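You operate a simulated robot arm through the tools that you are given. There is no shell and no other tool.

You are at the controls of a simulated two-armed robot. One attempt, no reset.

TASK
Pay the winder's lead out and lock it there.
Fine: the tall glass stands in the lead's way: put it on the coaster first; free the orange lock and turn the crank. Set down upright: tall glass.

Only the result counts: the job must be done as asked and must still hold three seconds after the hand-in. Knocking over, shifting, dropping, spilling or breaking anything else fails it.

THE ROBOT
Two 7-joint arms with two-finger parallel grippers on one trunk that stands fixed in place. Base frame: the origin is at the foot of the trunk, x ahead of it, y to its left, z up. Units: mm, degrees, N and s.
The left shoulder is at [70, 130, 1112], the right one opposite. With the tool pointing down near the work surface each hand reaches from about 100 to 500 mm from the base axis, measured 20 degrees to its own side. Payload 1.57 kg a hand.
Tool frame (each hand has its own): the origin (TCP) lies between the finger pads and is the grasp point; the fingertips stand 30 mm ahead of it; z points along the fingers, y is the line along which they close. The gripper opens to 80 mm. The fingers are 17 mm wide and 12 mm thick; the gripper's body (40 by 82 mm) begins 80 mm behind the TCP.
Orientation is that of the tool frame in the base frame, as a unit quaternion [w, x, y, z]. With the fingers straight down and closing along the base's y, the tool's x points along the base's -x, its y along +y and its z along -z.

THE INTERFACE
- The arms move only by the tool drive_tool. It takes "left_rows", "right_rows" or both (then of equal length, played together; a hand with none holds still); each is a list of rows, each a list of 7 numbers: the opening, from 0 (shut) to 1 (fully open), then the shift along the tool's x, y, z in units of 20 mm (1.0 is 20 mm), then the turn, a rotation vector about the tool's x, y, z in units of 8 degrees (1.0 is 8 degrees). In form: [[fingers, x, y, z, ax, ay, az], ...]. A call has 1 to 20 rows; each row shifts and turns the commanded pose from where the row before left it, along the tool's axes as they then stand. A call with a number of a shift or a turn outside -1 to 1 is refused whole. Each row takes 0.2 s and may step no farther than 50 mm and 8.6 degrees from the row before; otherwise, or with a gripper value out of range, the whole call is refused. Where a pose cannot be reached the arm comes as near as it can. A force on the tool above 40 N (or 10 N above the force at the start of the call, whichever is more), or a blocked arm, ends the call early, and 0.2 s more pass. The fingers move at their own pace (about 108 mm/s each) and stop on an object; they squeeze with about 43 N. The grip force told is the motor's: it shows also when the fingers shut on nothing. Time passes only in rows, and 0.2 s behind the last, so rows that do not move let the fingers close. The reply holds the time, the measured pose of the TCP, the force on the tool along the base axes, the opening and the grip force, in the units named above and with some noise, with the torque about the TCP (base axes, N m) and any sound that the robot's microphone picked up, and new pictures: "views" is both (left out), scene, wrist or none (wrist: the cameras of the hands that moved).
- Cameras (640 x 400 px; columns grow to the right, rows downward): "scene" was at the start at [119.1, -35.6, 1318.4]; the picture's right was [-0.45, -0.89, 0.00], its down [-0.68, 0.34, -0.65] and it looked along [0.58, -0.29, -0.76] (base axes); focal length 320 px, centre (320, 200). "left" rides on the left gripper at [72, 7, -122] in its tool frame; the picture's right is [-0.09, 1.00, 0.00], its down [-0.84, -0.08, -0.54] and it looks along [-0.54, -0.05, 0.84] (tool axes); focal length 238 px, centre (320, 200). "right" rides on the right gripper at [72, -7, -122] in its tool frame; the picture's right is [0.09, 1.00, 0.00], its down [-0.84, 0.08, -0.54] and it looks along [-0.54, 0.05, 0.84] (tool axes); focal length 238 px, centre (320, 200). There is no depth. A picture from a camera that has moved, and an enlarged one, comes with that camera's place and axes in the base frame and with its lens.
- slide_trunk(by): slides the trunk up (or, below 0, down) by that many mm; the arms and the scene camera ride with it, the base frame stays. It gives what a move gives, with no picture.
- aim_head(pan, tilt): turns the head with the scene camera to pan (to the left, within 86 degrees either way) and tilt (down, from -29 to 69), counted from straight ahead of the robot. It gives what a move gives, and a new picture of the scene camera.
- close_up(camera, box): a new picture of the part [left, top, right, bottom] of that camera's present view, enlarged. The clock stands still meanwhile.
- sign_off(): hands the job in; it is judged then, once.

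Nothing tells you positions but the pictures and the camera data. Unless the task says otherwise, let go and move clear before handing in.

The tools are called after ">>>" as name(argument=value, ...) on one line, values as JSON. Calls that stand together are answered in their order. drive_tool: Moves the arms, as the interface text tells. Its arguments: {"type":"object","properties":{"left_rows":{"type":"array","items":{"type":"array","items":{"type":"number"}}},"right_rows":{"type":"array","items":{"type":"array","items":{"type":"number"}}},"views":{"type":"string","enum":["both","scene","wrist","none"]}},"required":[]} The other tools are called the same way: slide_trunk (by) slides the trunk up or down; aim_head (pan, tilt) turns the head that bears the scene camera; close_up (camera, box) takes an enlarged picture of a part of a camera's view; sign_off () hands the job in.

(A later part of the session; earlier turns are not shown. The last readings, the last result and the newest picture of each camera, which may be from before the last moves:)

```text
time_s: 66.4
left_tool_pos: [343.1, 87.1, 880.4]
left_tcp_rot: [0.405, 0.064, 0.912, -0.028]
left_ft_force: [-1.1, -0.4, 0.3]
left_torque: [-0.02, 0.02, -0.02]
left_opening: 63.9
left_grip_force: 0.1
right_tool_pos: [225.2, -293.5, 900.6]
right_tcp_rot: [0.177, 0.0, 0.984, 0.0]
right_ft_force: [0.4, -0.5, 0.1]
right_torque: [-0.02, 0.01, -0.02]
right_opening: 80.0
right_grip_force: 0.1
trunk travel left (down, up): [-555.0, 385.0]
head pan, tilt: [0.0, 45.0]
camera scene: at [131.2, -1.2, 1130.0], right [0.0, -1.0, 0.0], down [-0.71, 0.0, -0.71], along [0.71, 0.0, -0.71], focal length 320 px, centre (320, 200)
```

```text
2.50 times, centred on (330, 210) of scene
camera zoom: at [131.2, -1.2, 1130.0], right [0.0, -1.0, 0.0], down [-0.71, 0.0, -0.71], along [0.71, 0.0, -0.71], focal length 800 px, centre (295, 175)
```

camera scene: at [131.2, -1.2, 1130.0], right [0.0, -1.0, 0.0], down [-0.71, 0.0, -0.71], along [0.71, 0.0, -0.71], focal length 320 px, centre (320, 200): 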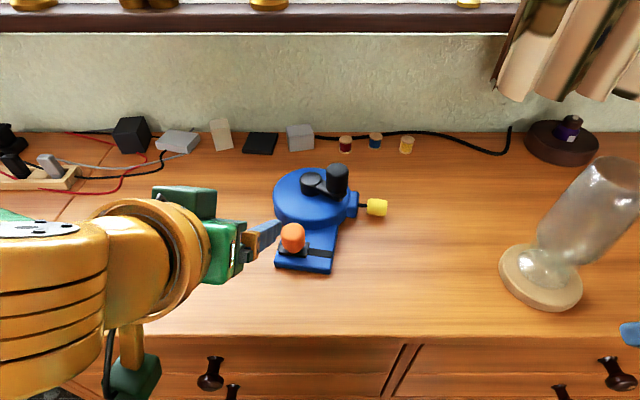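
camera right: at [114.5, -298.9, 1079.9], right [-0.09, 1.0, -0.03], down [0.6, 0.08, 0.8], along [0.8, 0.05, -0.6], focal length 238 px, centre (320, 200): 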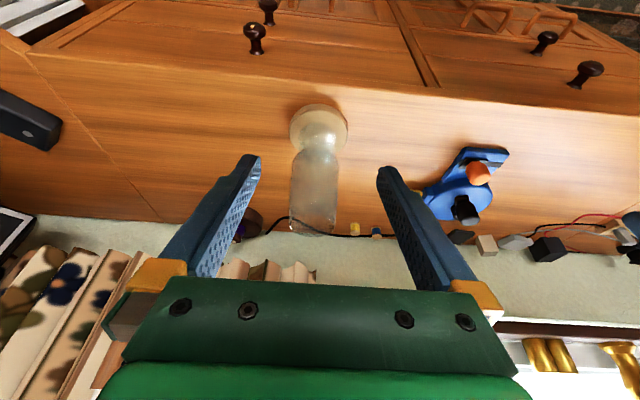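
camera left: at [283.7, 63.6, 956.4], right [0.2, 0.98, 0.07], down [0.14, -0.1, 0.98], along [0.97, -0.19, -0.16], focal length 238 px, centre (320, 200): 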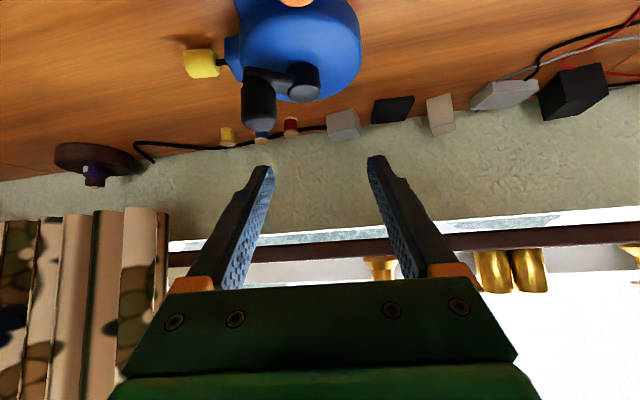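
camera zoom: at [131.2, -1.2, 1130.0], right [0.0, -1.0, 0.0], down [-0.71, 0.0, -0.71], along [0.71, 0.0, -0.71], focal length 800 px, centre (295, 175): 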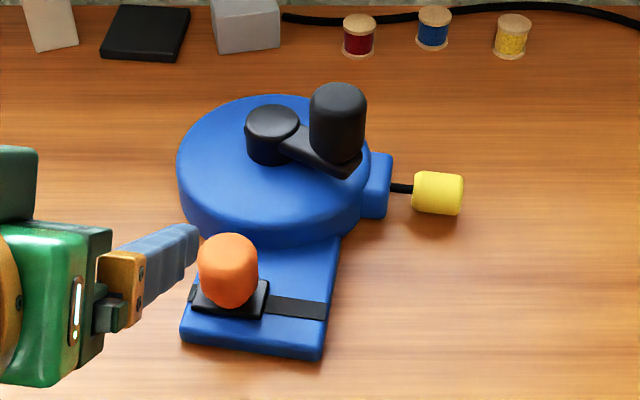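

There is a clear view now: hub about (494, 13), crank knob about (467, -25), lead out about 10 mm. The remaining part of the circle suits the right hand, so I'll move the left aside and bring the right around, clear of the glass.

>>> drive_tool(left_rows=[[0.8, 0, 0.9, 0, 0, 0, 0], [0.8, 0, 0.9, 0, 0, 0, 0], [0.8, 0, 0.9, 0, 0, 0, 0], [0.8, 0, 0.9, 0, 0, 0, 0], [0.8, 0, 0, 0, 0, 0, 0], [0.8, 0, 0, 0, 0, 0, 0], [0.8, 0, 0, 0, 0, 0, 0], [0.8, 0, 0, 0, 0, 0, 0], [0.8, 0, 0, 0, 0, 0, 0], [0.8, 0, 0, 0, 0, 0, 0], [0.8, 0, 0, 0, 0, 0, 0]], right_rows=[[0.5, 0, 1, 0, 0, 0, 0], [0.3, 0, 1, 0, 0, 0, 0], [0, 0, 1, 0, 0, 0, 0], [0, 0, 1, 0, 0, 0, 0], [0, 0, 1, 0, 0, 0, 0], [0, -0.705, 0.5, 0.257, 0, 0, 0], [0, -0.705, 0.5, 0.257, 0, 0, 0], [0, -0.705, 0.5, 0.257, 0, 0, 0], [0, -0.705, 0.5, 0.257, 0, 0, 0], [0, -0.705, 0.5, 0.257, 0, 0, 0], [0, -0.705, 0.5, 0.257, 0, 0, 0]])

```text
time_s: 68.8
left_tool_pos: [360.1, 158.2, 885.3]
left_tcp_rot: [0.404, 0.064, 0.912, -0.028]
left_ft_force: [0.3, -0.1, -0.9]
left_torque: [-0.02, -0.02, 0.01]
left_opening: 64.0
left_grip_force: 0.0
left hand out of reach, approached as far as the arm can: row 1, 3
right_tool_pos: [316.7, -130.1, 900.1]
right_tcp_rot: [0.177, 0.0, 0.984, 0.0]
right_ft_force: [-0.2, 0.2, -0.7]
right_torque: [0.01, 0.02, -0.03]
right_opening: 0.1
right_grip_force: 20.8
trunk travel left (down, up): [-555.0, 385.0]
head pan, tilt: [0.0, 45.0]
camera scene: at [131.9, -0.7, 1129.9], right [0.0, -1.0, 0.0], down [-0.71, 0.0, -0.71], along [0.71, 0.0, -0.71], focal length 320 px, centre (320, 200)
camera right: at [206.1, -137.1, 989.6], right [-0.09, 1.0, -0.03], down [0.6, 0.08, 0.8], along [0.8, 0.05, -0.6], focal length 238 px, centre (320, 200)
camera left: at [224.9, 183.4, 913.5], right [0.2, 0.98, 0.07], down [0.15, -0.1, 0.98], along [0.97, -0.19, -0.16], focal length 238 px, centre (320, 200)
```

scene: 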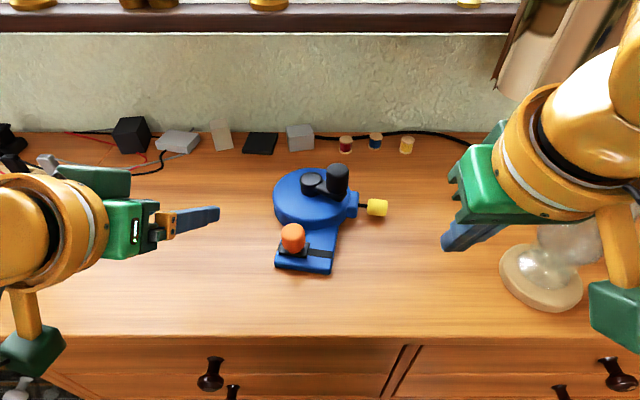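
right: 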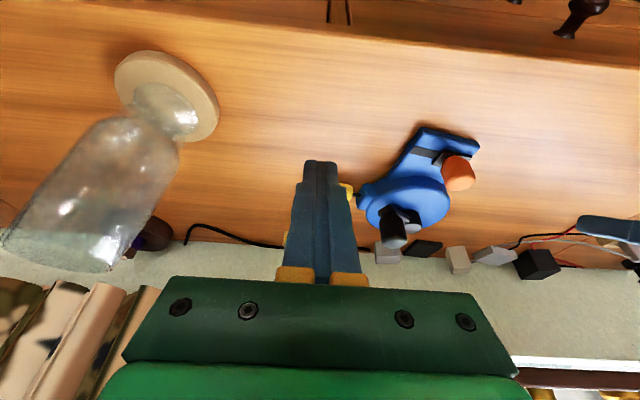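
left: 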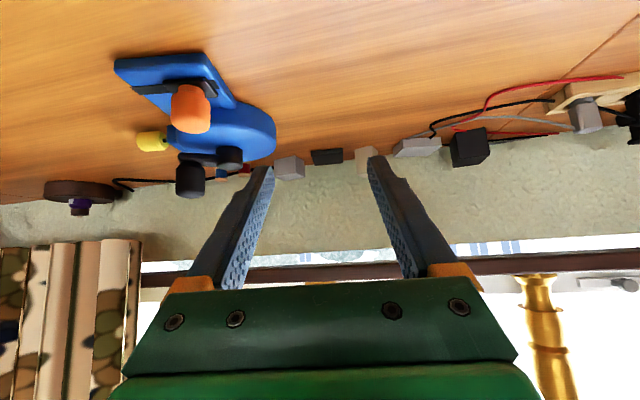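

>>> drive_tool(right_rows=[[0, 0, 0, 0, 0, -1, 0], [0, 0, 0, 0, 0, -1, 0], [0, 0, 0, 0, 0, -1, 0], [0, 0, 0, 0, 0, -1, 0], [0, 0, 0, 0, -0.657, 0, -0.513], [0, 0, 0, 0, -0.657, 0, -0.513], [0, 0, 0, 0, -0.657, 0, -0.513], [0, -0.498, 0.51, 0.754, 0, 0, 0], [0, -0.498, 0.51, 0.754, 0, 0, 0], [0, -0.498, 0.51, 0.754, 0, 0, 0], [0, -0.498, 0.51, 0.754, 0, 0, 0], [0, -0.498, 0.51, 0.754, 0, 0, 0], [0, -0.498, 0.51, 0.754, 0, 0, 0], [0, 0, 0, 0, 0, 0, 0]])

>>> close_up(camera="scene", box=[240, 130, 420, 290])

```text
time_s: 71.8
left_tool_pos: [359.9, 159.1, 886.4]
left_tcp_rot: [0.404, 0.064, 0.912, -0.028]
left_ft_force: [-0.5, 0.0, 1.1]
left_torque: [-0.01, 0.01, -0.01]
left_opening: 63.8
left_grip_force: 0.1
right_tool_pos: [415.3, -27.5, 919.2]
right_tcp_rot: [0.436, -0.155, 0.883, 0.075]
right_ft_force: [0.8, 0.4, 0.6]
right_torque: [0.03, -0.03, 0.0]
right_opening: 0.3
right_grip_force: 21.4
right hand out of reach, approached as far as the arm can: row 4, 5
trunk travel left (down, up): [-555.0, 385.0]
head pan, tilt: [0.0, 45.0]
camera scene: at [130.4, -1.2, 1130.1], right [0.0, -1.0, 0.0], down [-0.71, 0.0, -0.71], along [0.71, 0.0, -0.71], focal length 320 px, centre (320, 200)
camera right: at [284.1, -81.5, 936.1], right [-0.39, 0.92, -0.08], down [0.05, 0.1, 0.99], along [0.92, 0.39, -0.08], focal length 238 px, centre (320, 200)
```

scene: 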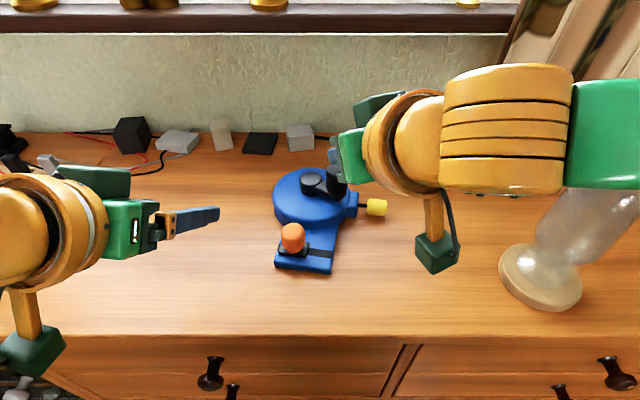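
right: 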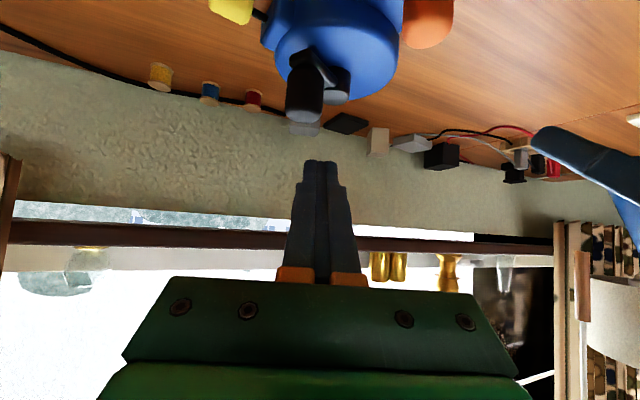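

```text
2.50 times, centred on (330, 210) of scene
camera zoom: at [130.4, -1.2, 1130.1], right [0.0, -1.0, 0.0], down [-0.71, 0.0, -0.71], along [0.71, 0.0, -0.71], focal length 800 px, centre (295, 175)
```

zoom: 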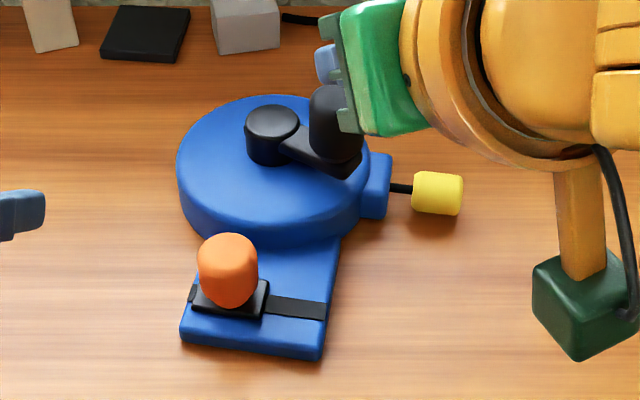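

>>> drive_tool(right_rows=[[0, 0.59, 0.155, 0.6275, 0, 0, 0], [0, 0.59, 0.155, 0.6275, 0, 0, 0], [0, 0.59, 0.155, 0.6275, 0, 0, 0], [0, 0.59, 0.155, 0.6275, 0, 0, 0], [0, 0, 0, 0, 0, 0, 0]])

>>> close_up(camera="scene", box=[240, 130, 420, 290])

>>> close_up(camera="right", box=[200, 60, 440, 260])

```text
time_s: 73.0
left_tool_pos: [360.6, 158.2, 885.4]
left_tcp_rot: [0.405, 0.063, 0.912, -0.027]
left_ft_force: [0.0, 0.0, -0.6]
left_torque: [0.0, 0.01, 0.01]
left_opening: 63.9
left_grip_force: 0.0
right_tool_pos: [420.8, -25.3, 866.6]
right_tcp_rot: [0.434, -0.157, 0.884, 0.076]
right_ft_force: [0.0, 0.8, 0.1]
right_torque: [-0.02, 0.01, 0.01]
right_opening: 0.2
right_grip_force: 21.5
right hand out of reach, approached as far as the arm can: row 1, 2, 4
trunk travel left (down, up): [-555.0, 385.0]
head pan, tilt: [0.0, 45.0]
camera scene: at [131.2, -1.0, 1130.0], right [0.0, -1.0, 0.0], down [-0.71, 0.0, -0.71], along [0.71, 0.0, -0.71], focal length 320 px, centre (320, 200)
camera right: at [290.7, -78.5, 885.0], right [-0.39, 0.92, -0.07], down [0.05, 0.1, 0.99], along [0.92, 0.39, -0.08], focal length 238 px, centre (320, 200)
```

scene: 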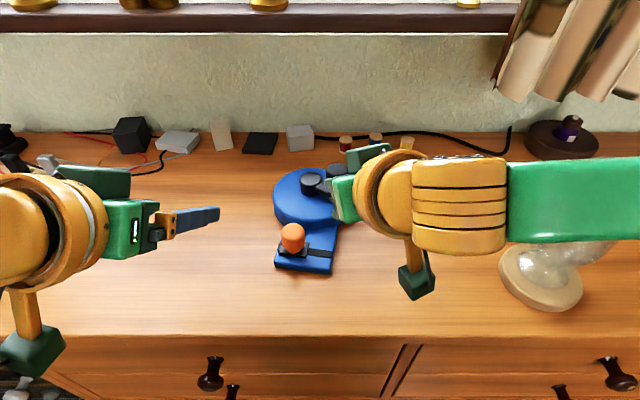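
right: 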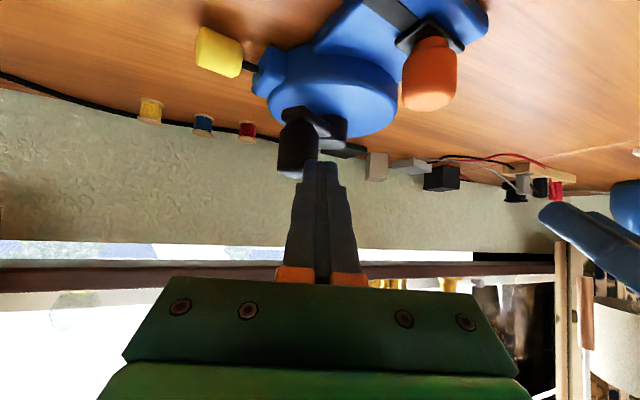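

```text
2.50 times, centred on (330, 210) of scene
camera zoom: at [131.2, -1.0, 1130.0], right [0.0, -1.0, 0.0], down [-0.71, 0.0, -0.71], along [0.71, 0.0, -0.71], focal length 800 px, centre (295, 175)
```

zoom: 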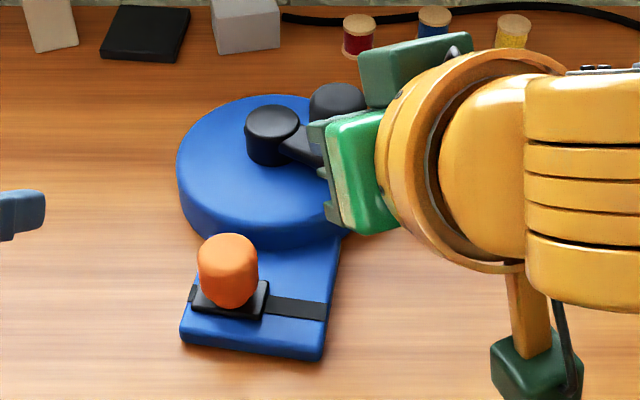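

```text
2.00 times, centred on (320, 160) of right
camera zoom: at [290.7, -78.5, 885.0], right [-0.39, 0.92, -0.07], down [0.05, 0.1, 0.99], along [0.92, 0.39, -0.08], focal length 477 px, centre (320, 280)
```

zoom: 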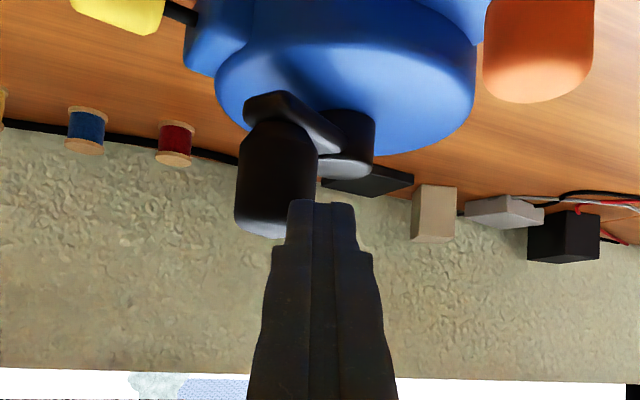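

That side runs into a wrist limit for the right arm. The left hand reaches this area well, so I'll retract the right hand and stand the left hand back up to vertical.

>>> drive_tool(right_rows=[[0, 0, 0, -0.8, 0, 0, 0], [0, 0.3, 0, -0.9, 0, 0, 0], [0, 0.607, 0, -0.794, 0, 0, 0], [0, 0.607, 0, -0.794, 0, 0, 0], [0, 0.607, -0.5, -0.794, 0, 0, 0], [0, 0.607, -1, -0.794, 0, 0, 0], [0, 0, -1, 0, 0, 0, 0], [0, 0, -1, 0, 0, 0, 0]], left_rows=[[0.8, 0, 0, 0, 0, 1, 0], [0.8, 0, 0, 0, 0, 1, 0], [0.8, 0, 0, 0, 0, 1, 0], [0.8, 0, 0, 0, 0, 1, 0], [0.8, 0, 0, 0, 0, 1, 0], [0.8, 0, 0, 0, 0, 1, 0], [0.8, 0, 0, 0, 0, 0, 0], [0.8, 0, 0, 0, 0, 0, 0]])

>>> slide_trunk(by=70)

>>> close_up(camera="scene", box=[200, 120, 420, 320])

```text
time_s: 74.8
left_tool_pos: [360.3, 157.0, 885.8]
left_tcp_rot: [-0.002, 0.069, 0.998, 0.001]
left_ft_force: [0.1, -1.1, 0.0]
left_torque: [0.02, 0.01, 0.0]
left_opening: 64.1
left_grip_force: 0.0
right_tool_pos: [360.4, -119.2, 904.2]
right_tcp_rot: [0.436, -0.155, 0.884, 0.075]
right_ft_force: [-0.5, -0.8, 0.6]
right_torque: [0.01, -0.02, 0.02]
right_opening: 0.0
right_grip_force: 21.0
right hand out of reach, approached as far as the arm can: row 5, 6
trunk travel left (down, up): [-555.0, 385.0]
head pan, tilt: [0.0, 45.0]
camera scene: at [131.3, -1.9, 1130.0], right [0.0, -1.0, 0.0], down [-0.71, 0.0, -0.71], along [0.71, 0.0, -0.71], focal length 320 px, centre (320, 200)
camera right: at [229.4, -173.4, 921.8], right [-0.39, 0.92, -0.07], down [0.05, 0.1, 0.99], along [0.92, 0.39, -0.09], focal length 238 px, centre (320, 200)
camera left: at [291.8, 172.4, 1007.5], right [0.23, 0.97, 0.0], down [0.82, -0.19, 0.54], along [0.53, -0.12, -0.84], focal length 238 px, centre (320, 200)
```

scene: 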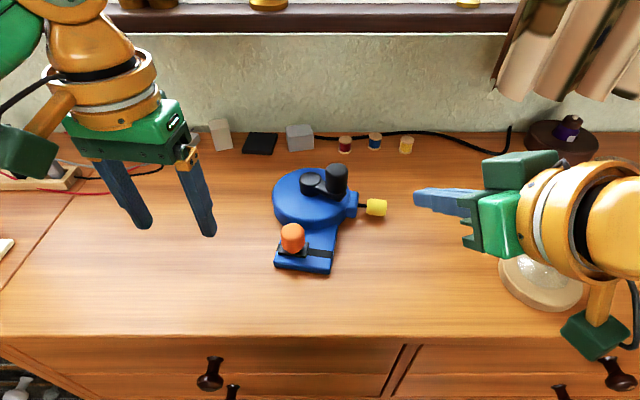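
right: 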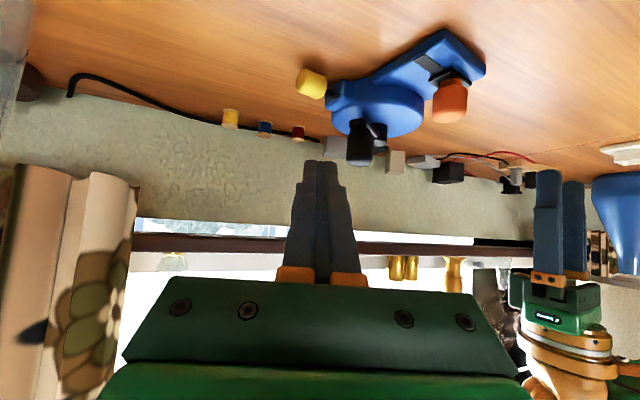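
left: 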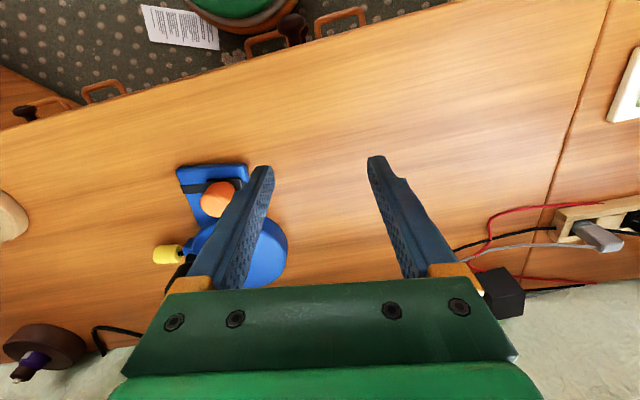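

```text
time_s: 75.8
left_tool_pos: [360.2, 158.4, 956.2]
left_tcp_rot: [-0.001, 0.069, 0.998, 0.0]
left_ft_force: [0.4, -0.5, 0.2]
left_torque: [0.0, -0.02, -0.01]
left_opening: 63.8
left_grip_force: 0.0
right_tool_pos: [359.8, -119.6, 974.8]
right_tcp_rot: [0.434, -0.156, 0.884, 0.076]
right_ft_force: [0.6, -0.2, -0.4]
right_torque: [-0.02, 0.0, -0.02]
right_opening: 0.2
right_grip_force: 21.1
trunk travel left (down, up): [-625.0, 315.0]
head pan, tilt: [0.0, 45.0]
```

```text
2.00 times, centred on (310, 220) of scene
camera zoom: at [131.4, -1.2, 1200.0], right [0.0, -1.0, 0.0], down [-0.71, 0.0, -0.71], along [0.71, 0.0, -0.71], focal length 640 px, centre (340, 160)
```

zoom: 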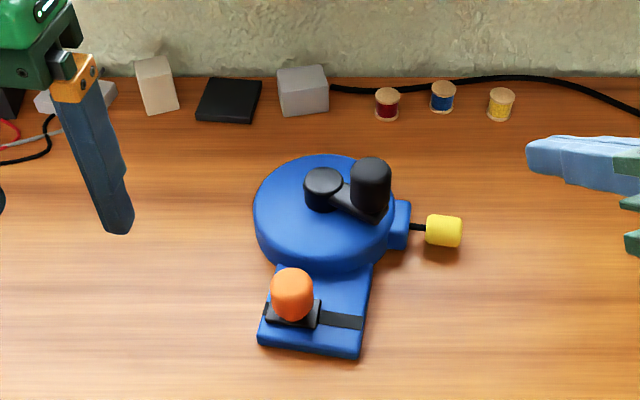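

Now I'll take the lock knob with the left hand held vertical. Gripping it lets me draw the winder gently closer, where I can turn the crank properly. I'll restore its place afterwards.

>>> drive_tool(left_rows=[[0.8, -0.341, -0.832, 0.543, 0, 0, 0], [0.8, -0.341, -0.832, 0.543, 0, 0, 0], [0.8, -0.341, -0.832, 0.543, 0, 0, 0], [0.8, -0.341, -0.832, 0.543, 0, 0, 0], [0.8, -0.341, -0.832, 0.543, 0, 0, 0], [0.8, -0.341, -0.832, 0.543, 0, 0, 0], [0.8, -0.341, -0.832, 0.543, 0, 0, 0], [0.8, 0, 0, 0, 0, 0, 0]])

>>> close_up(camera="left", box=[200, 60, 440, 280])

```text
time_s: 77.7
left_tool_pos: [391.8, 35.1, 879.5]
left_tcp_rot: [0.0, 0.07, 0.998, 0.0]
left_ft_force: [0.7, 0.2, 0.9]
left_torque: [-0.02, -0.03, -0.03]
left_opening: 63.8
left_grip_force: 0.1
right_tool_pos: [359.6, -120.1, 973.9]
right_tcp_rot: [0.435, -0.156, 0.883, 0.076]
right_ft_force: [0.0, 0.3, 0.2]
right_torque: [0.01, -0.04, 0.03]
right_opening: 0.1
right_grip_force: 21.3
trunk travel left (down, up): [-625.0, 315.0]
head pan, tilt: [0.0, 45.0]
camera scene: at [131.2, -0.8, 1200.0], right [0.0, -1.0, 0.0], down [-0.71, 0.0, -0.71], along [0.71, 0.0, -0.71], focal length 320 px, centre (320, 200)
camera left: at [322.7, 51.4, 1000.7], right [0.23, 0.97, 0.0], down [0.82, -0.19, 0.54], along [0.53, -0.12, -0.84], focal length 238 px, centre (320, 200)
```

scene: 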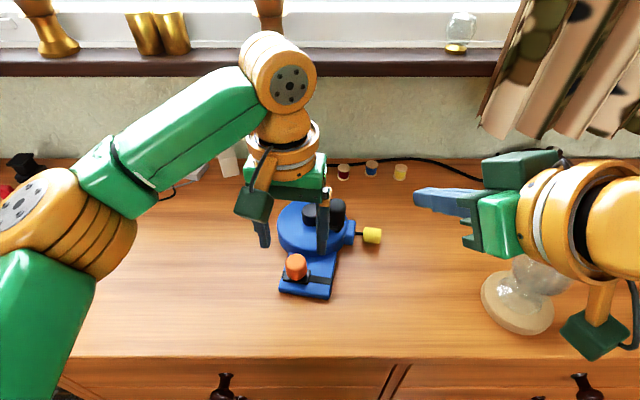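
left: 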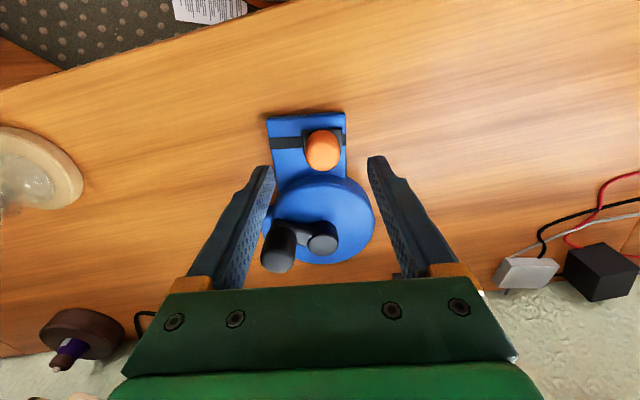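

```text
1.82 times, centred on (320, 170) of left
camera zoom: at [322.7, 51.4, 1000.7], right [0.23, 0.97, 0.0], down [0.82, -0.19, 0.54], along [0.53, -0.12, -0.84], focal length 433 px, centre (320, 254)
```

zoom: 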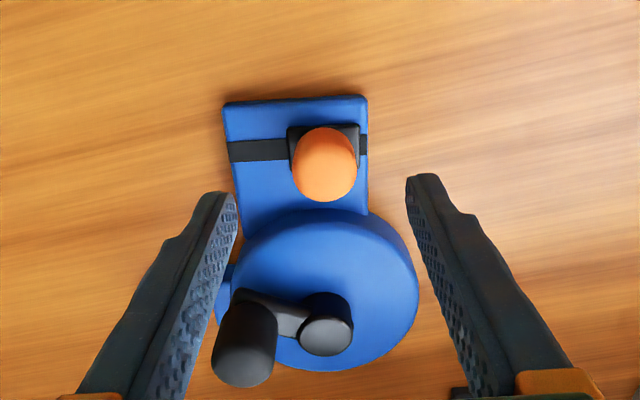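

>>> drive_tool(left_rows=[[0.8, -0.07, 0.06, 0.7, 0, 0, 0], [0.8, -0.07, 0.06, 0.7, 0, 0, 0], [0.8, 0, 0, 0.7, 0, 0, 0], [0.8, 0, 0, 0.66, 0, 0, 0], [0.6, 0, 0, 0, 0, 0, 0], [0.45, 0, 0, 0, 0, 0, 0], [0.35, 0, 0, 0, 0, 0, 0], [0.2, 0, 0, 0, 0, 0, 0]])

>>> close_up(camera="left", box=[200, 60, 440, 280])

```text
time_s: 79.5
left_tool_pos: [393.8, 37.8, 824.4]
left_tcp_rot: [-0.002, 0.07, 0.998, 0.0]
left_ft_force: [-0.1, -1.5, 0.5]
left_torque: [-0.35, -0.08, 0.0]
left_opening: 31.0
left_grip_force: 40.5
right_tool_pos: [359.5, -119.0, 974.6]
right_tcp_rot: [0.435, -0.156, 0.884, 0.076]
right_ft_force: [-0.5, 0.1, 0.8]
right_torque: [-0.03, 0.01, 0.0]
right_opening: 0.2
right_grip_force: 21.1
trunk travel left (down, up): [-625.0, 315.0]
head pan, tilt: [0.0, 45.0]
camera scene: at [131.3, -1.3, 1199.9], right [0.0, -1.0, 0.0], down [-0.71, 0.0, -0.71], along [0.71, 0.0, -0.71], focal length 320 px, centre (320, 200)
camera left: at [326.0, 52.5, 946.2], right [0.23, 0.97, 0.0], down [0.82, -0.19, 0.54], along [0.53, -0.12, -0.84], focal length 238 px, centre (320, 200)
```

scene: 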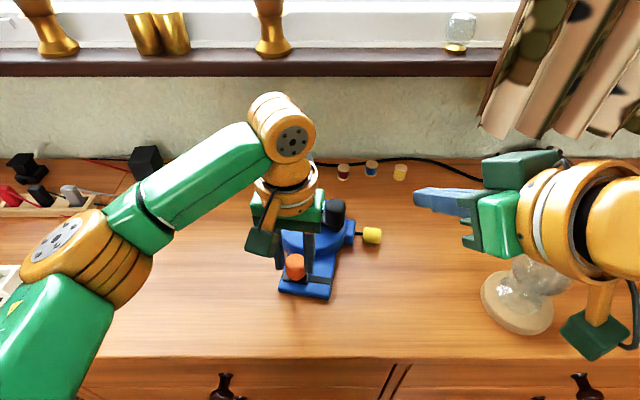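
left: 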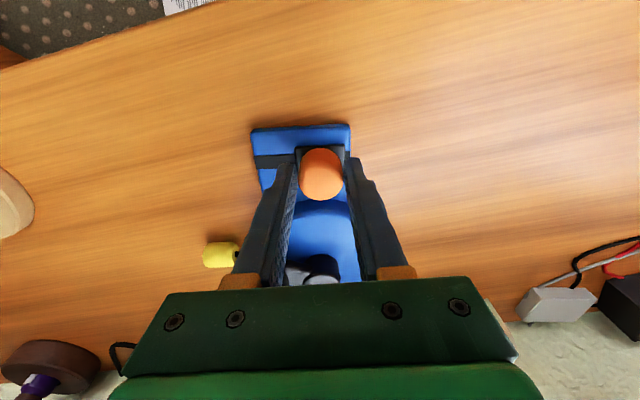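

```text
1.82 times, centred on (320, 170) of left
camera zoom: at [326.0, 52.5, 946.2], right [0.23, 0.97, 0.0], down [0.82, -0.19, 0.54], along [0.53, -0.12, -0.84], focal length 433 px, centre (320, 254)
```

zoom: 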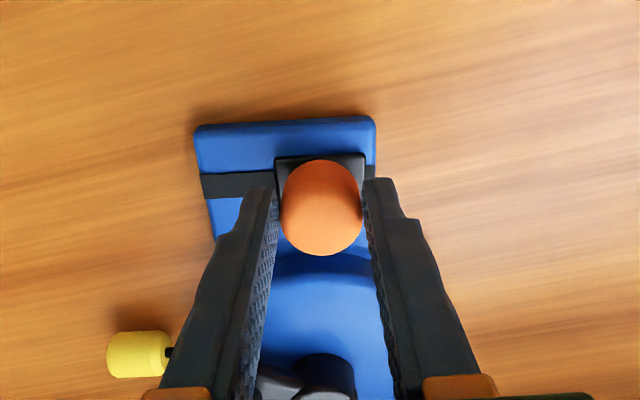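

The lock knob is gripped. I'll draw the winder slowly toward the robot and to the left.

>>> drive_tool(left_rows=[[0.2, 0.2, 0.1, 0, 0, 0, 0], [0.2, 0.4, 0.195, 0, 0, 0, 0], [0.2, 0.4, 0.195, 0, 0, 0, 0], [0.2, 0.4, 0.195, 0, 0, 0, 0], [0.2, 0.4, 0.195, 0, 0, 0, 0], [0.2, 0.4, 0.195, 0, 0, 0, 0], [0.2, 0.4, 0.195, 0, 0, 0, 0], [0.2, 0.4, 0.195, 0, 0, 0, 0], [0.2, 0.25, 0.1, 0, 0, 0, 0], [0.2, 0, 0, 0, 0, 0, 0]])

>>> close_up(camera="scene", box=[200, 150, 420, 350])

```text
time_s: 81.7
left_tool_pos: [336.0, 76.4, 823.7]
left_tcp_rot: [0.0, 0.07, 0.998, 0.001]
left_ft_force: [9.1, -4.4, 14.4]
left_torque: [-0.52, -0.47, -0.09]
left_opening: 31.1
left_grip_force: 40.2
right_tool_pos: [359.6, -120.1, 973.6]
right_tcp_rot: [0.435, -0.156, 0.883, 0.077]
right_ft_force: [0.5, 0.4, 0.9]
right_torque: [0.01, 0.02, 0.03]
right_opening: 0.1
right_grip_force: 21.4
trunk travel left (down, up): [-625.0, 315.0]
head pan, tilt: [0.0, 45.0]
camera scene: at [131.8, -3.2, 1200.1], right [0.0, -1.0, 0.0], down [-0.71, 0.0, -0.71], along [0.71, 0.0, -0.71], focal length 320 px, centre (320, 200)
camera left: at [266.5, 92.2, 946.0], right [0.23, 0.97, 0.0], down [0.82, -0.19, 0.54], along [0.53, -0.12, -0.84], focal length 238 px, centre (320, 200)
```

scene: 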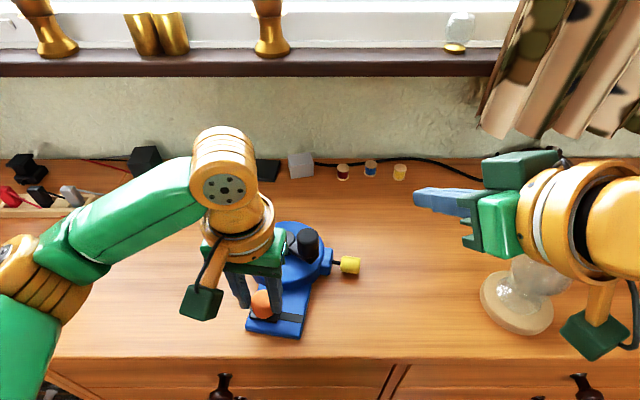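
left: 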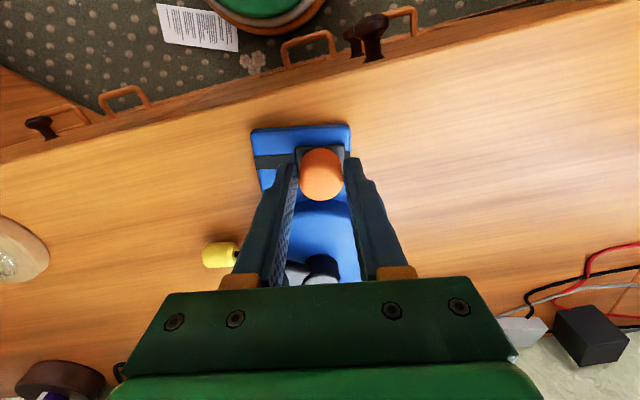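

```text
2.00 times, centred on (310, 250) of scene
camera zoom: at [131.8, -3.2, 1200.1], right [0.0, -1.0, 0.0], down [-0.71, 0.0, -0.71], along [0.71, 0.0, -0.71], focal length 640 px, centre (340, 100)
```

zoom: 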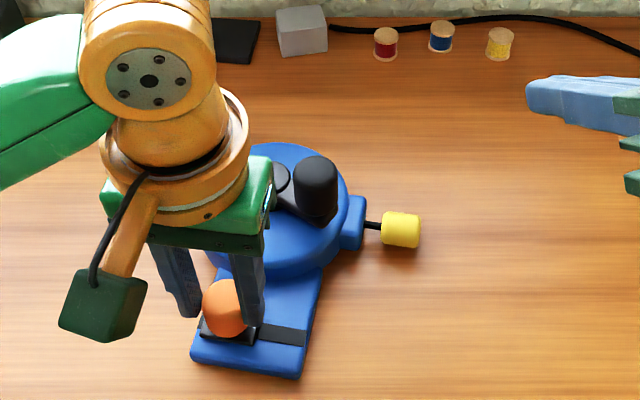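

The winder moved along as one piece. I'll release the lock knob, rise, and position the left hand vertically over the crank knob.

>>> drive_tool(left_rows=[[0.55, 0, 0, 0, 0, 0, 0], [0.65, 0, 0, 0, 0, 0, 0], [0.65, 0, 0, -0.6, 0, 0, 0], [0.65, 0, 0, -0.9, 0, 0, 0], [0.65, 0, 0, -1, 0, 0, 0], [0.65, 0, 0, -1, 0, 0, 0], [0.65, 0, 0, -1, 0, 0, 0], [0.65, -0.818, -0.5, 0, 0, 0, 0], [0.65, -0.818, -0.5, 0, 0, 0, 0], [0.65, -0.818, -0.5, 0, 0, 0, 0], [0.65, -0.818, -0.5, 0, 0, 0, 0], [0.65, -0.818, -0.5, 0, 0, 0, 0], [0.65, 0, 0, 0, 0, 0, 1], [0.65, 0, 0, 0, 0, 0, 1], [0.65, 0, 0, 0, 0, 0, 1], [0.65, 0, 0, 0, 0, 0, 1], [0.65, 0, 0, 0, 0, 0, 0]])

>>> close_up(camera="left", box=[200, 80, 440, 280])

>>> close_up(camera="scene", box=[200, 150, 420, 350])

```text
time_s: 85.2
left_tool_pos: [408.7, 16.0, 913.7]
left_tcp_rot: [0.0, 0.343, 0.939, 0.0]
left_ft_force: [-0.4, 0.4, 0.0]
left_torque: [-0.02, 0.0, -0.03]
left_opening: 52.1
left_grip_force: 0.0
right_tool_pos: [359.9, -118.8, 973.3]
right_tcp_rot: [0.435, -0.156, 0.884, 0.076]
right_ft_force: [0.2, 0.1, 0.1]
right_torque: [0.06, 0.04, 0.03]
right_opening: 0.2
right_grip_force: 21.7
trunk travel left (down, up): [-625.0, 315.0]
head pan, tilt: [0.0, 45.0]
camera scene: at [131.3, -1.3, 1200.0], right [0.0, -1.0, 0.0], down [-0.71, 0.0, -0.71], along [0.71, 0.0, -0.71], focal length 320 px, centre (320, 200)
camera left: at [360.0, 67.1, 1036.1], right [0.71, 0.7, 0.0], down [0.59, -0.6, 0.54], along [0.38, -0.38, -0.84], focal length 238 px, centre (320, 200)
```

scene: 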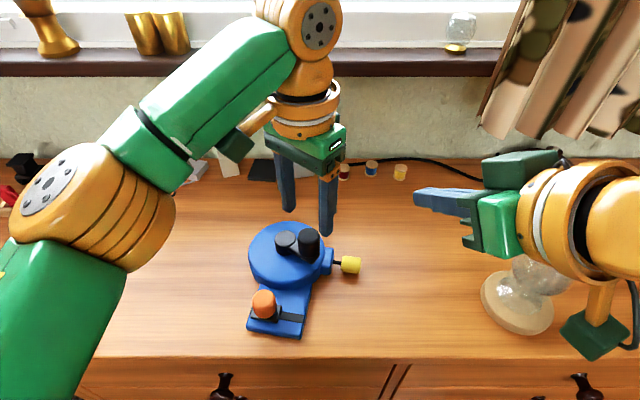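
left: 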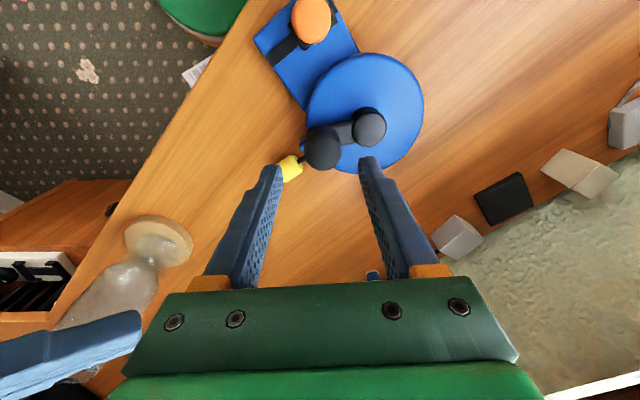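

```text
2.00 times, centred on (320, 180) of left
camera zoom: at [360.0, 67.1, 1036.1], right [0.71, 0.7, 0.0], down [0.59, -0.6, 0.54], along [0.38, -0.38, -0.84], focal length 477 px, centre (320, 240)
```

zoom: 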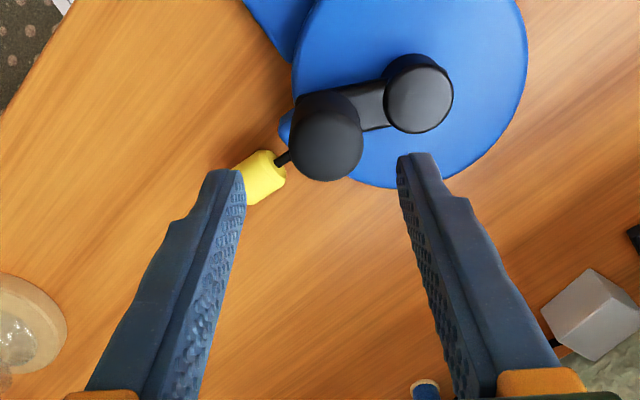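

```text
2.00 times, centred on (310, 250) of scene
camera zoom: at [131.3, -1.3, 1200.0], right [0.0, -1.0, 0.0], down [-0.71, 0.0, -0.71], along [0.71, 0.0, -0.71], focal length 640 px, centre (340, 100)
```

zoom: 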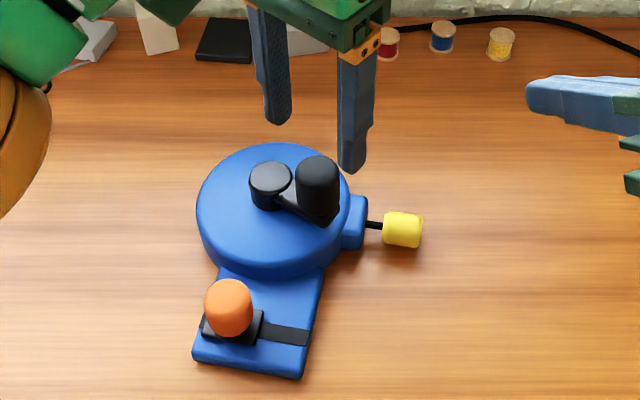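

The knob is at about (412, 18) and the hub at (436, 53). I'll descend and grip the knob.

>>> drive_tool(left_rows=[[0.65, -0.04, 0.1, 0.7, 0, 0, 0], [0.65, -0.037, 0.095, 0.7, 0, 0, 0], [0.65, 0, 0, 0.7, 0, 0, 0], [0.65, 0, 0, 0.6, 0, 0, 0], [0.65, 0, 0, 0.4, 0, 0, 0], [0.5, 0, 0, 0, 0, 0, 0], [0.4, 0, 0, 0, 0, 0, 0], [0.3, 0, 0, 0, 0, 0, 0], [0.2, 0, 0, 0, 0, 0, 0]])

>>> close_up(camera="left", box=[200, 80, 440, 280])

```text
time_s: 87.2
left_tool_pos: [411.3, 18.1, 852.7]
left_tcp_rot: [-0.001, 0.342, 0.94, 0.0]
left_ft_force: [-3.0, -4.4, 0.2]
left_torque: [-0.12, -0.14, -0.04]
left_opening: 30.8
left_grip_force: 40.2
right_tool_pos: [360.4, -119.1, 973.9]
right_tcp_rot: [0.435, -0.156, 0.884, 0.076]
right_ft_force: [0.3, -0.2, -0.4]
right_torque: [-0.01, 0.01, -0.01]
right_opening: 0.0
right_grip_force: 21.4
trunk travel left (down, up): [-625.0, 315.0]
head pan, tilt: [0.0, 45.0]
camera scene: at [130.8, -2.6, 1200.0], right [0.0, -1.0, 0.0], down [-0.71, 0.0, -0.71], along [0.71, 0.0, -0.71], focal length 320 px, centre (320, 200)
camera left: at [363.2, 68.0, 973.5], right [0.71, 0.7, 0.0], down [0.59, -0.6, 0.54], along [0.38, -0.38, -0.84], focal length 238 px, centre (320, 200)
```

scene: 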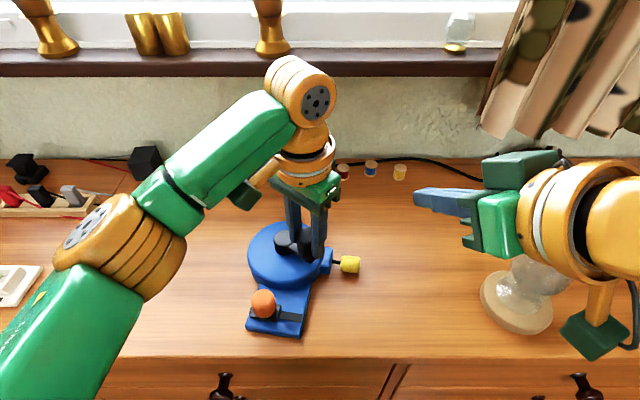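
left: 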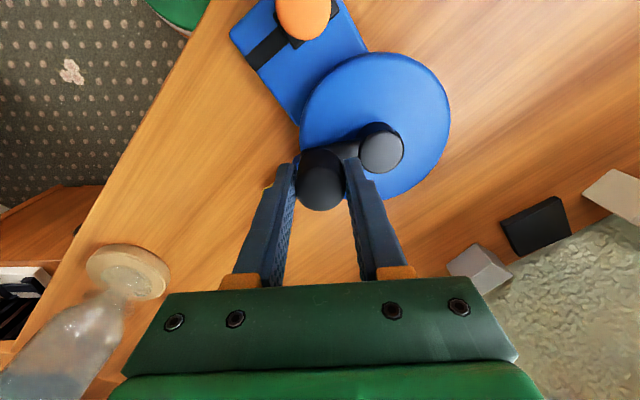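

```text
2.00 times, centred on (320, 180) of left
camera zoom: at [363.2, 68.0, 973.5], right [0.71, 0.7, 0.0], down [0.59, -0.6, 0.54], along [0.38, -0.38, -0.84], focal length 477 px, centre (320, 240)
```

zoom: 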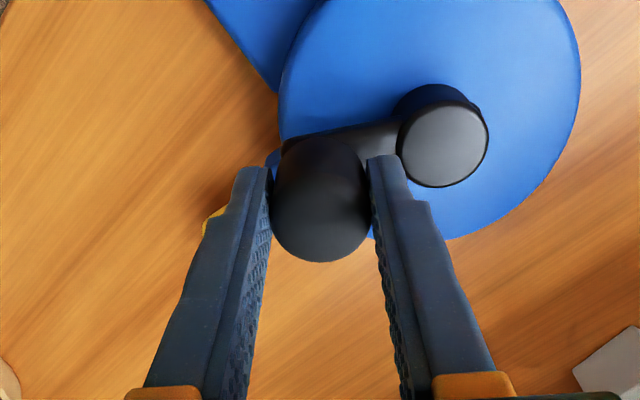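

Gripped. Now I'll turn 40° counterclockwise, rotating the hand about the hub so the grip turns with the crank.

>>> drive_tool(left_rows=[[0.2, -0.305, 0.045, 0, 0, 0, -1], [0.2, -0.305, 0.045, 0, 0, 0, -1], [0.2, -0.305, 0.045, 0, 0, 0, -1], [0.2, -0.305, 0.045, 0, 0, 0, -1], [0.2, -0.305, 0.045, 0, 0, 0, -1], [0.2, 0, 0, 0, 0, 0, 0]])

>>> close_up(camera="scene", box=[200, 150, 420, 350])

```text
time_s: 88.7
left_tool_pos: [441.1, 11.5, 851.1]
left_tcp_rot: [-0.001, -0.001, 1.0, 0.001]
left_ft_force: [1.9, -1.8, 0.3]
left_torque: [-0.85, -0.78, -0.03]
left_opening: 31.3
left_grip_force: 40.0
right_tool_pos: [358.2, -119.5, 975.3]
right_tcp_rot: [0.435, -0.155, 0.884, 0.075]
right_ft_force: [-0.1, -0.3, -0.2]
right_torque: [0.0, 0.01, -0.01]
right_opening: 0.1
right_grip_force: 21.3
trunk travel left (down, up): [-625.0, 315.0]
head pan, tilt: [0.0, 45.0]
camera scene: at [131.1, -1.5, 1199.9], right [0.0, -1.0, 0.0], down [-0.71, 0.0, -0.71], along [0.71, 0.0, -0.71], focal length 320 px, centre (320, 200)
camera left: at [370.8, 16.1, 973.4], right [0.09, 1.0, 0.0], down [0.84, -0.08, 0.54], along [0.54, -0.05, -0.84], focal length 238 px, centre (320, 200)
```

scene: 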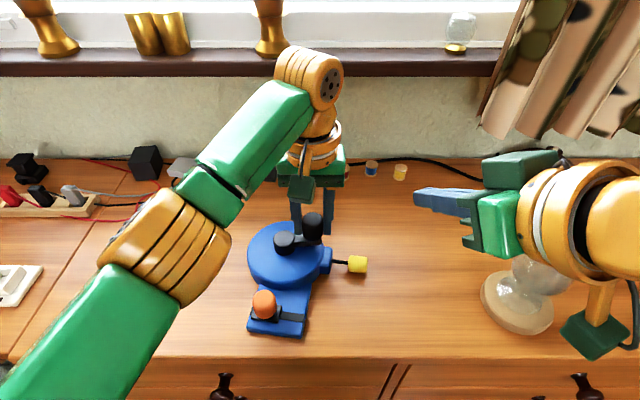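
left: 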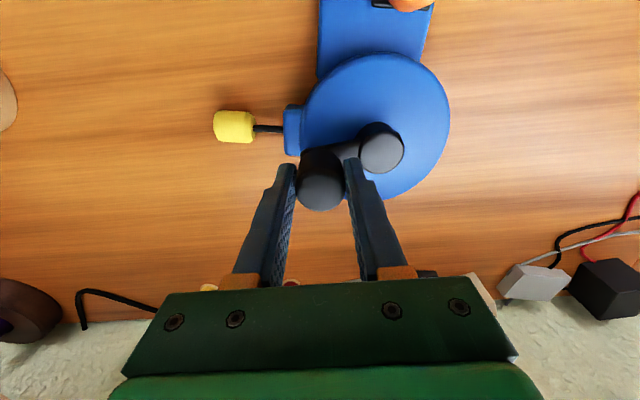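

```text
2.00 times, centred on (310, 250) of scene
camera zoom: at [131.1, -1.5, 1199.9], right [0.0, -1.0, 0.0], down [-0.71, 0.0, -0.71], along [0.71, 0.0, -0.71], focal length 640 px, centre (340, 100)
```

zoom: 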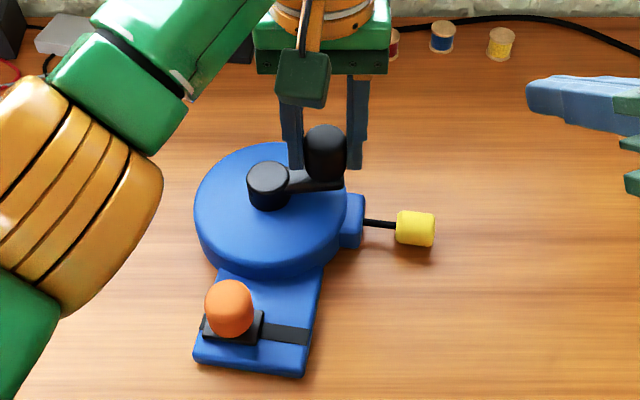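

Works cleanly: the body stayed put and the lead is noticeably longer. I'll continue another 40°.

>>> drive_tool(left_rows=[[0.2, -0.305, 0.045, 0, 0, 0, -1], [0.2, -0.305, 0.045, 0, 0, 0, -1], [0.2, -0.305, 0.045, 0, 0, 0, -1], [0.2, -0.305, 0.045, 0, 0, 0, -1], [0.2, -0.305, 0.045, 0, 0, 0, -1], [0.2, 0, 0, 0, 0, 0, 0]])

>>> close_up(camera="scene", box=[200, 150, 420, 350])

```text
time_s: 90.0
left_tool_pos: [454.7, 31.3, 851.9]
left_tcp_rot: [0.003, -0.342, 0.94, 0.001]
left_ft_force: [8.4, -6.9, 30.4]
left_torque: [-0.01, 0.36, -0.08]
left_opening: 30.8
left_grip_force: 39.9
left hand out of reach, approached as far as the arm can: row 2, 3, 5
right_tool_pos: [356.6, -120.1, 975.6]
right_tcp_rot: [0.437, -0.156, 0.882, 0.076]
right_ft_force: [-0.3, 0.6, -0.6]
right_torque: [-0.01, 0.0, 0.06]
right_opening: 0.0
right_grip_force: 21.4
trunk travel left (down, up): [-625.0, 315.0]
head pan, tilt: [0.0, 45.0]
camera scene: at [127.0, -4.1, 1200.7], right [0.0, -1.0, 0.0], down [-0.7, 0.0, -0.71], along [0.71, 0.0, -0.7], focal length 320 px, centre (320, 200)
camera left: at [396.7, -11.2, 972.1], right [-0.57, 0.82, 0.0], down [0.69, 0.48, 0.55], along [0.45, 0.31, -0.84], focal length 238 px, centre (320, 200)
```

scene: 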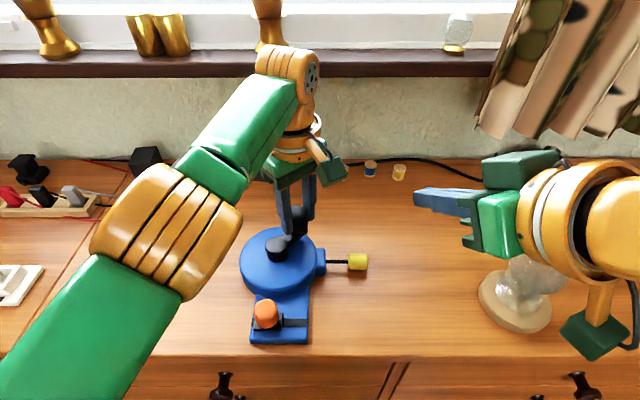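
left: 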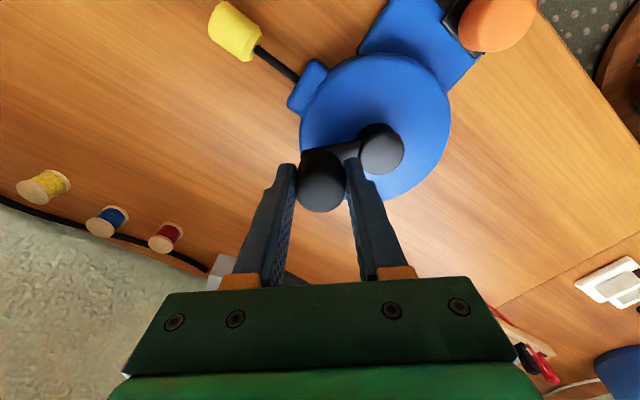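

```text
2.00 times, centred on (310, 250) of scene
camera zoom: at [127.0, -4.1, 1200.7], right [0.0, -1.0, 0.0], down [-0.7, 0.0, -0.71], along [0.71, 0.0, -0.7], focal length 640 px, centre (340, 100)
```

zoom: 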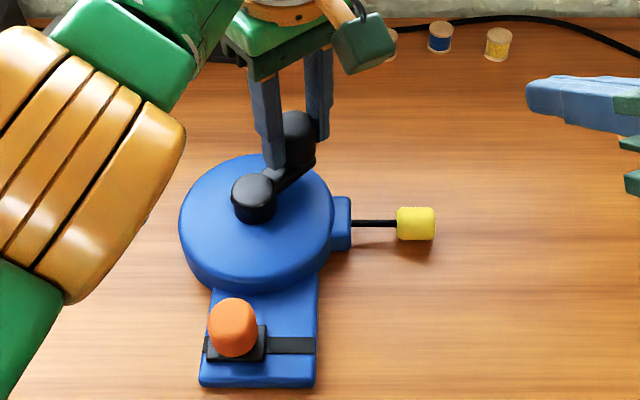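

The hand drew the winder slightly closer at its reach limit and squared it up, and the lead keeps coming. I'll ease the downward push and continue.

>>> drive_tool(left_rows=[[0.2, 0, 0, -0.1, 0, 0, 0], [0.2, -0.28, 0.063, 0, 0, 0, -1], [0.2, -0.28, 0.063, 0, 0, 0, -1], [0.2, -0.28, 0.063, 0, 0, 0, -1], [0.2, -0.28, 0.063, 0, 0, 0, -1], [0.2, -0.28, 0.063, 0, 0, 0, -1], [0.2, 0, 0, 0, 0, 0, 0]])

>>> close_up(camera="scene", box=[200, 150, 420, 350])

```text
time_s: 91.7
left_tool_pos: [465.0, 59.5, 850.7]
left_tcp_rot: [0.002, -0.644, 0.765, 0.002]
left_ft_force: [0.3, 0.4, 7.3]
left_torque: [0.77, -0.82, -0.03]
left_opening: 30.9
left_grip_force: 40.1
right_tool_pos: [359.1, -117.7, 974.9]
right_tcp_rot: [0.436, -0.156, 0.883, 0.076]
right_ft_force: [-0.6, 0.1, 0.2]
right_torque: [0.0, -0.02, -0.02]
right_opening: 0.0
right_grip_force: 21.2
trunk travel left (down, up): [-625.0, 315.0]
head pan, tilt: [0.0, 45.0]
camera scene: at [129.1, -1.5, 1200.1], right [0.0, -1.0, 0.0], down [-0.71, 0.0, -0.71], along [0.71, 0.0, -0.71], focal length 320 px, centre (320, 200)
camera left: at [448.3, -10.8, 972.0], right [-0.97, 0.26, 0.0], down [0.22, 0.81, 0.54], along [0.14, 0.53, -0.84], focal length 238 px, centre (320, 200)
```

scene: 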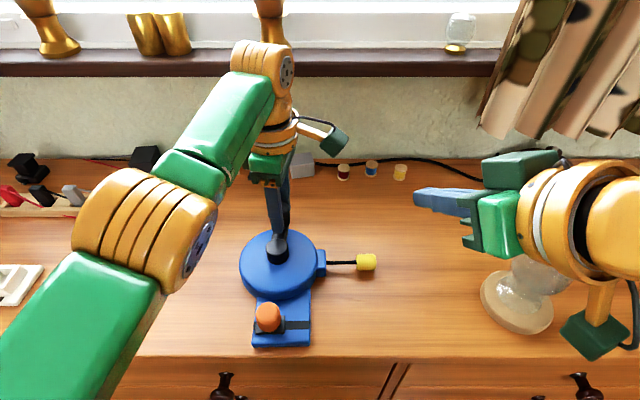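
left: 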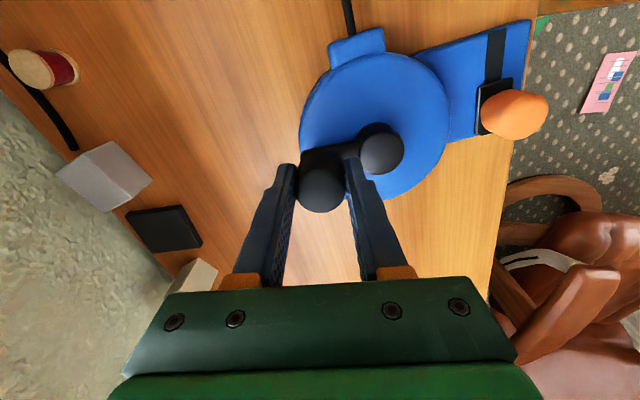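

```text
2.00 times, centred on (310, 250) of scene
camera zoom: at [129.1, -1.5, 1200.1], right [0.0, -1.0, 0.0], down [-0.71, 0.0, -0.71], along [0.71, 0.0, -0.71], focal length 640 px, centre (340, 100)
```

zoom: 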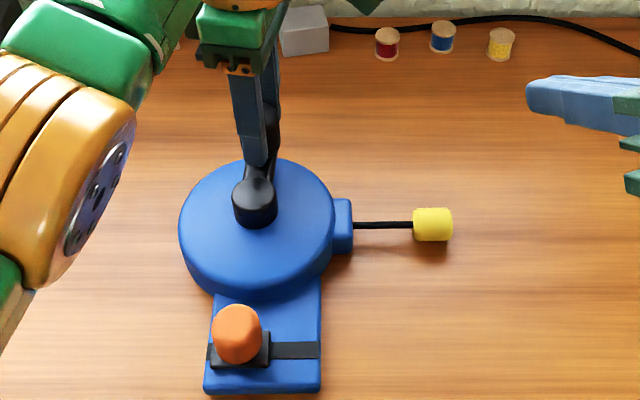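

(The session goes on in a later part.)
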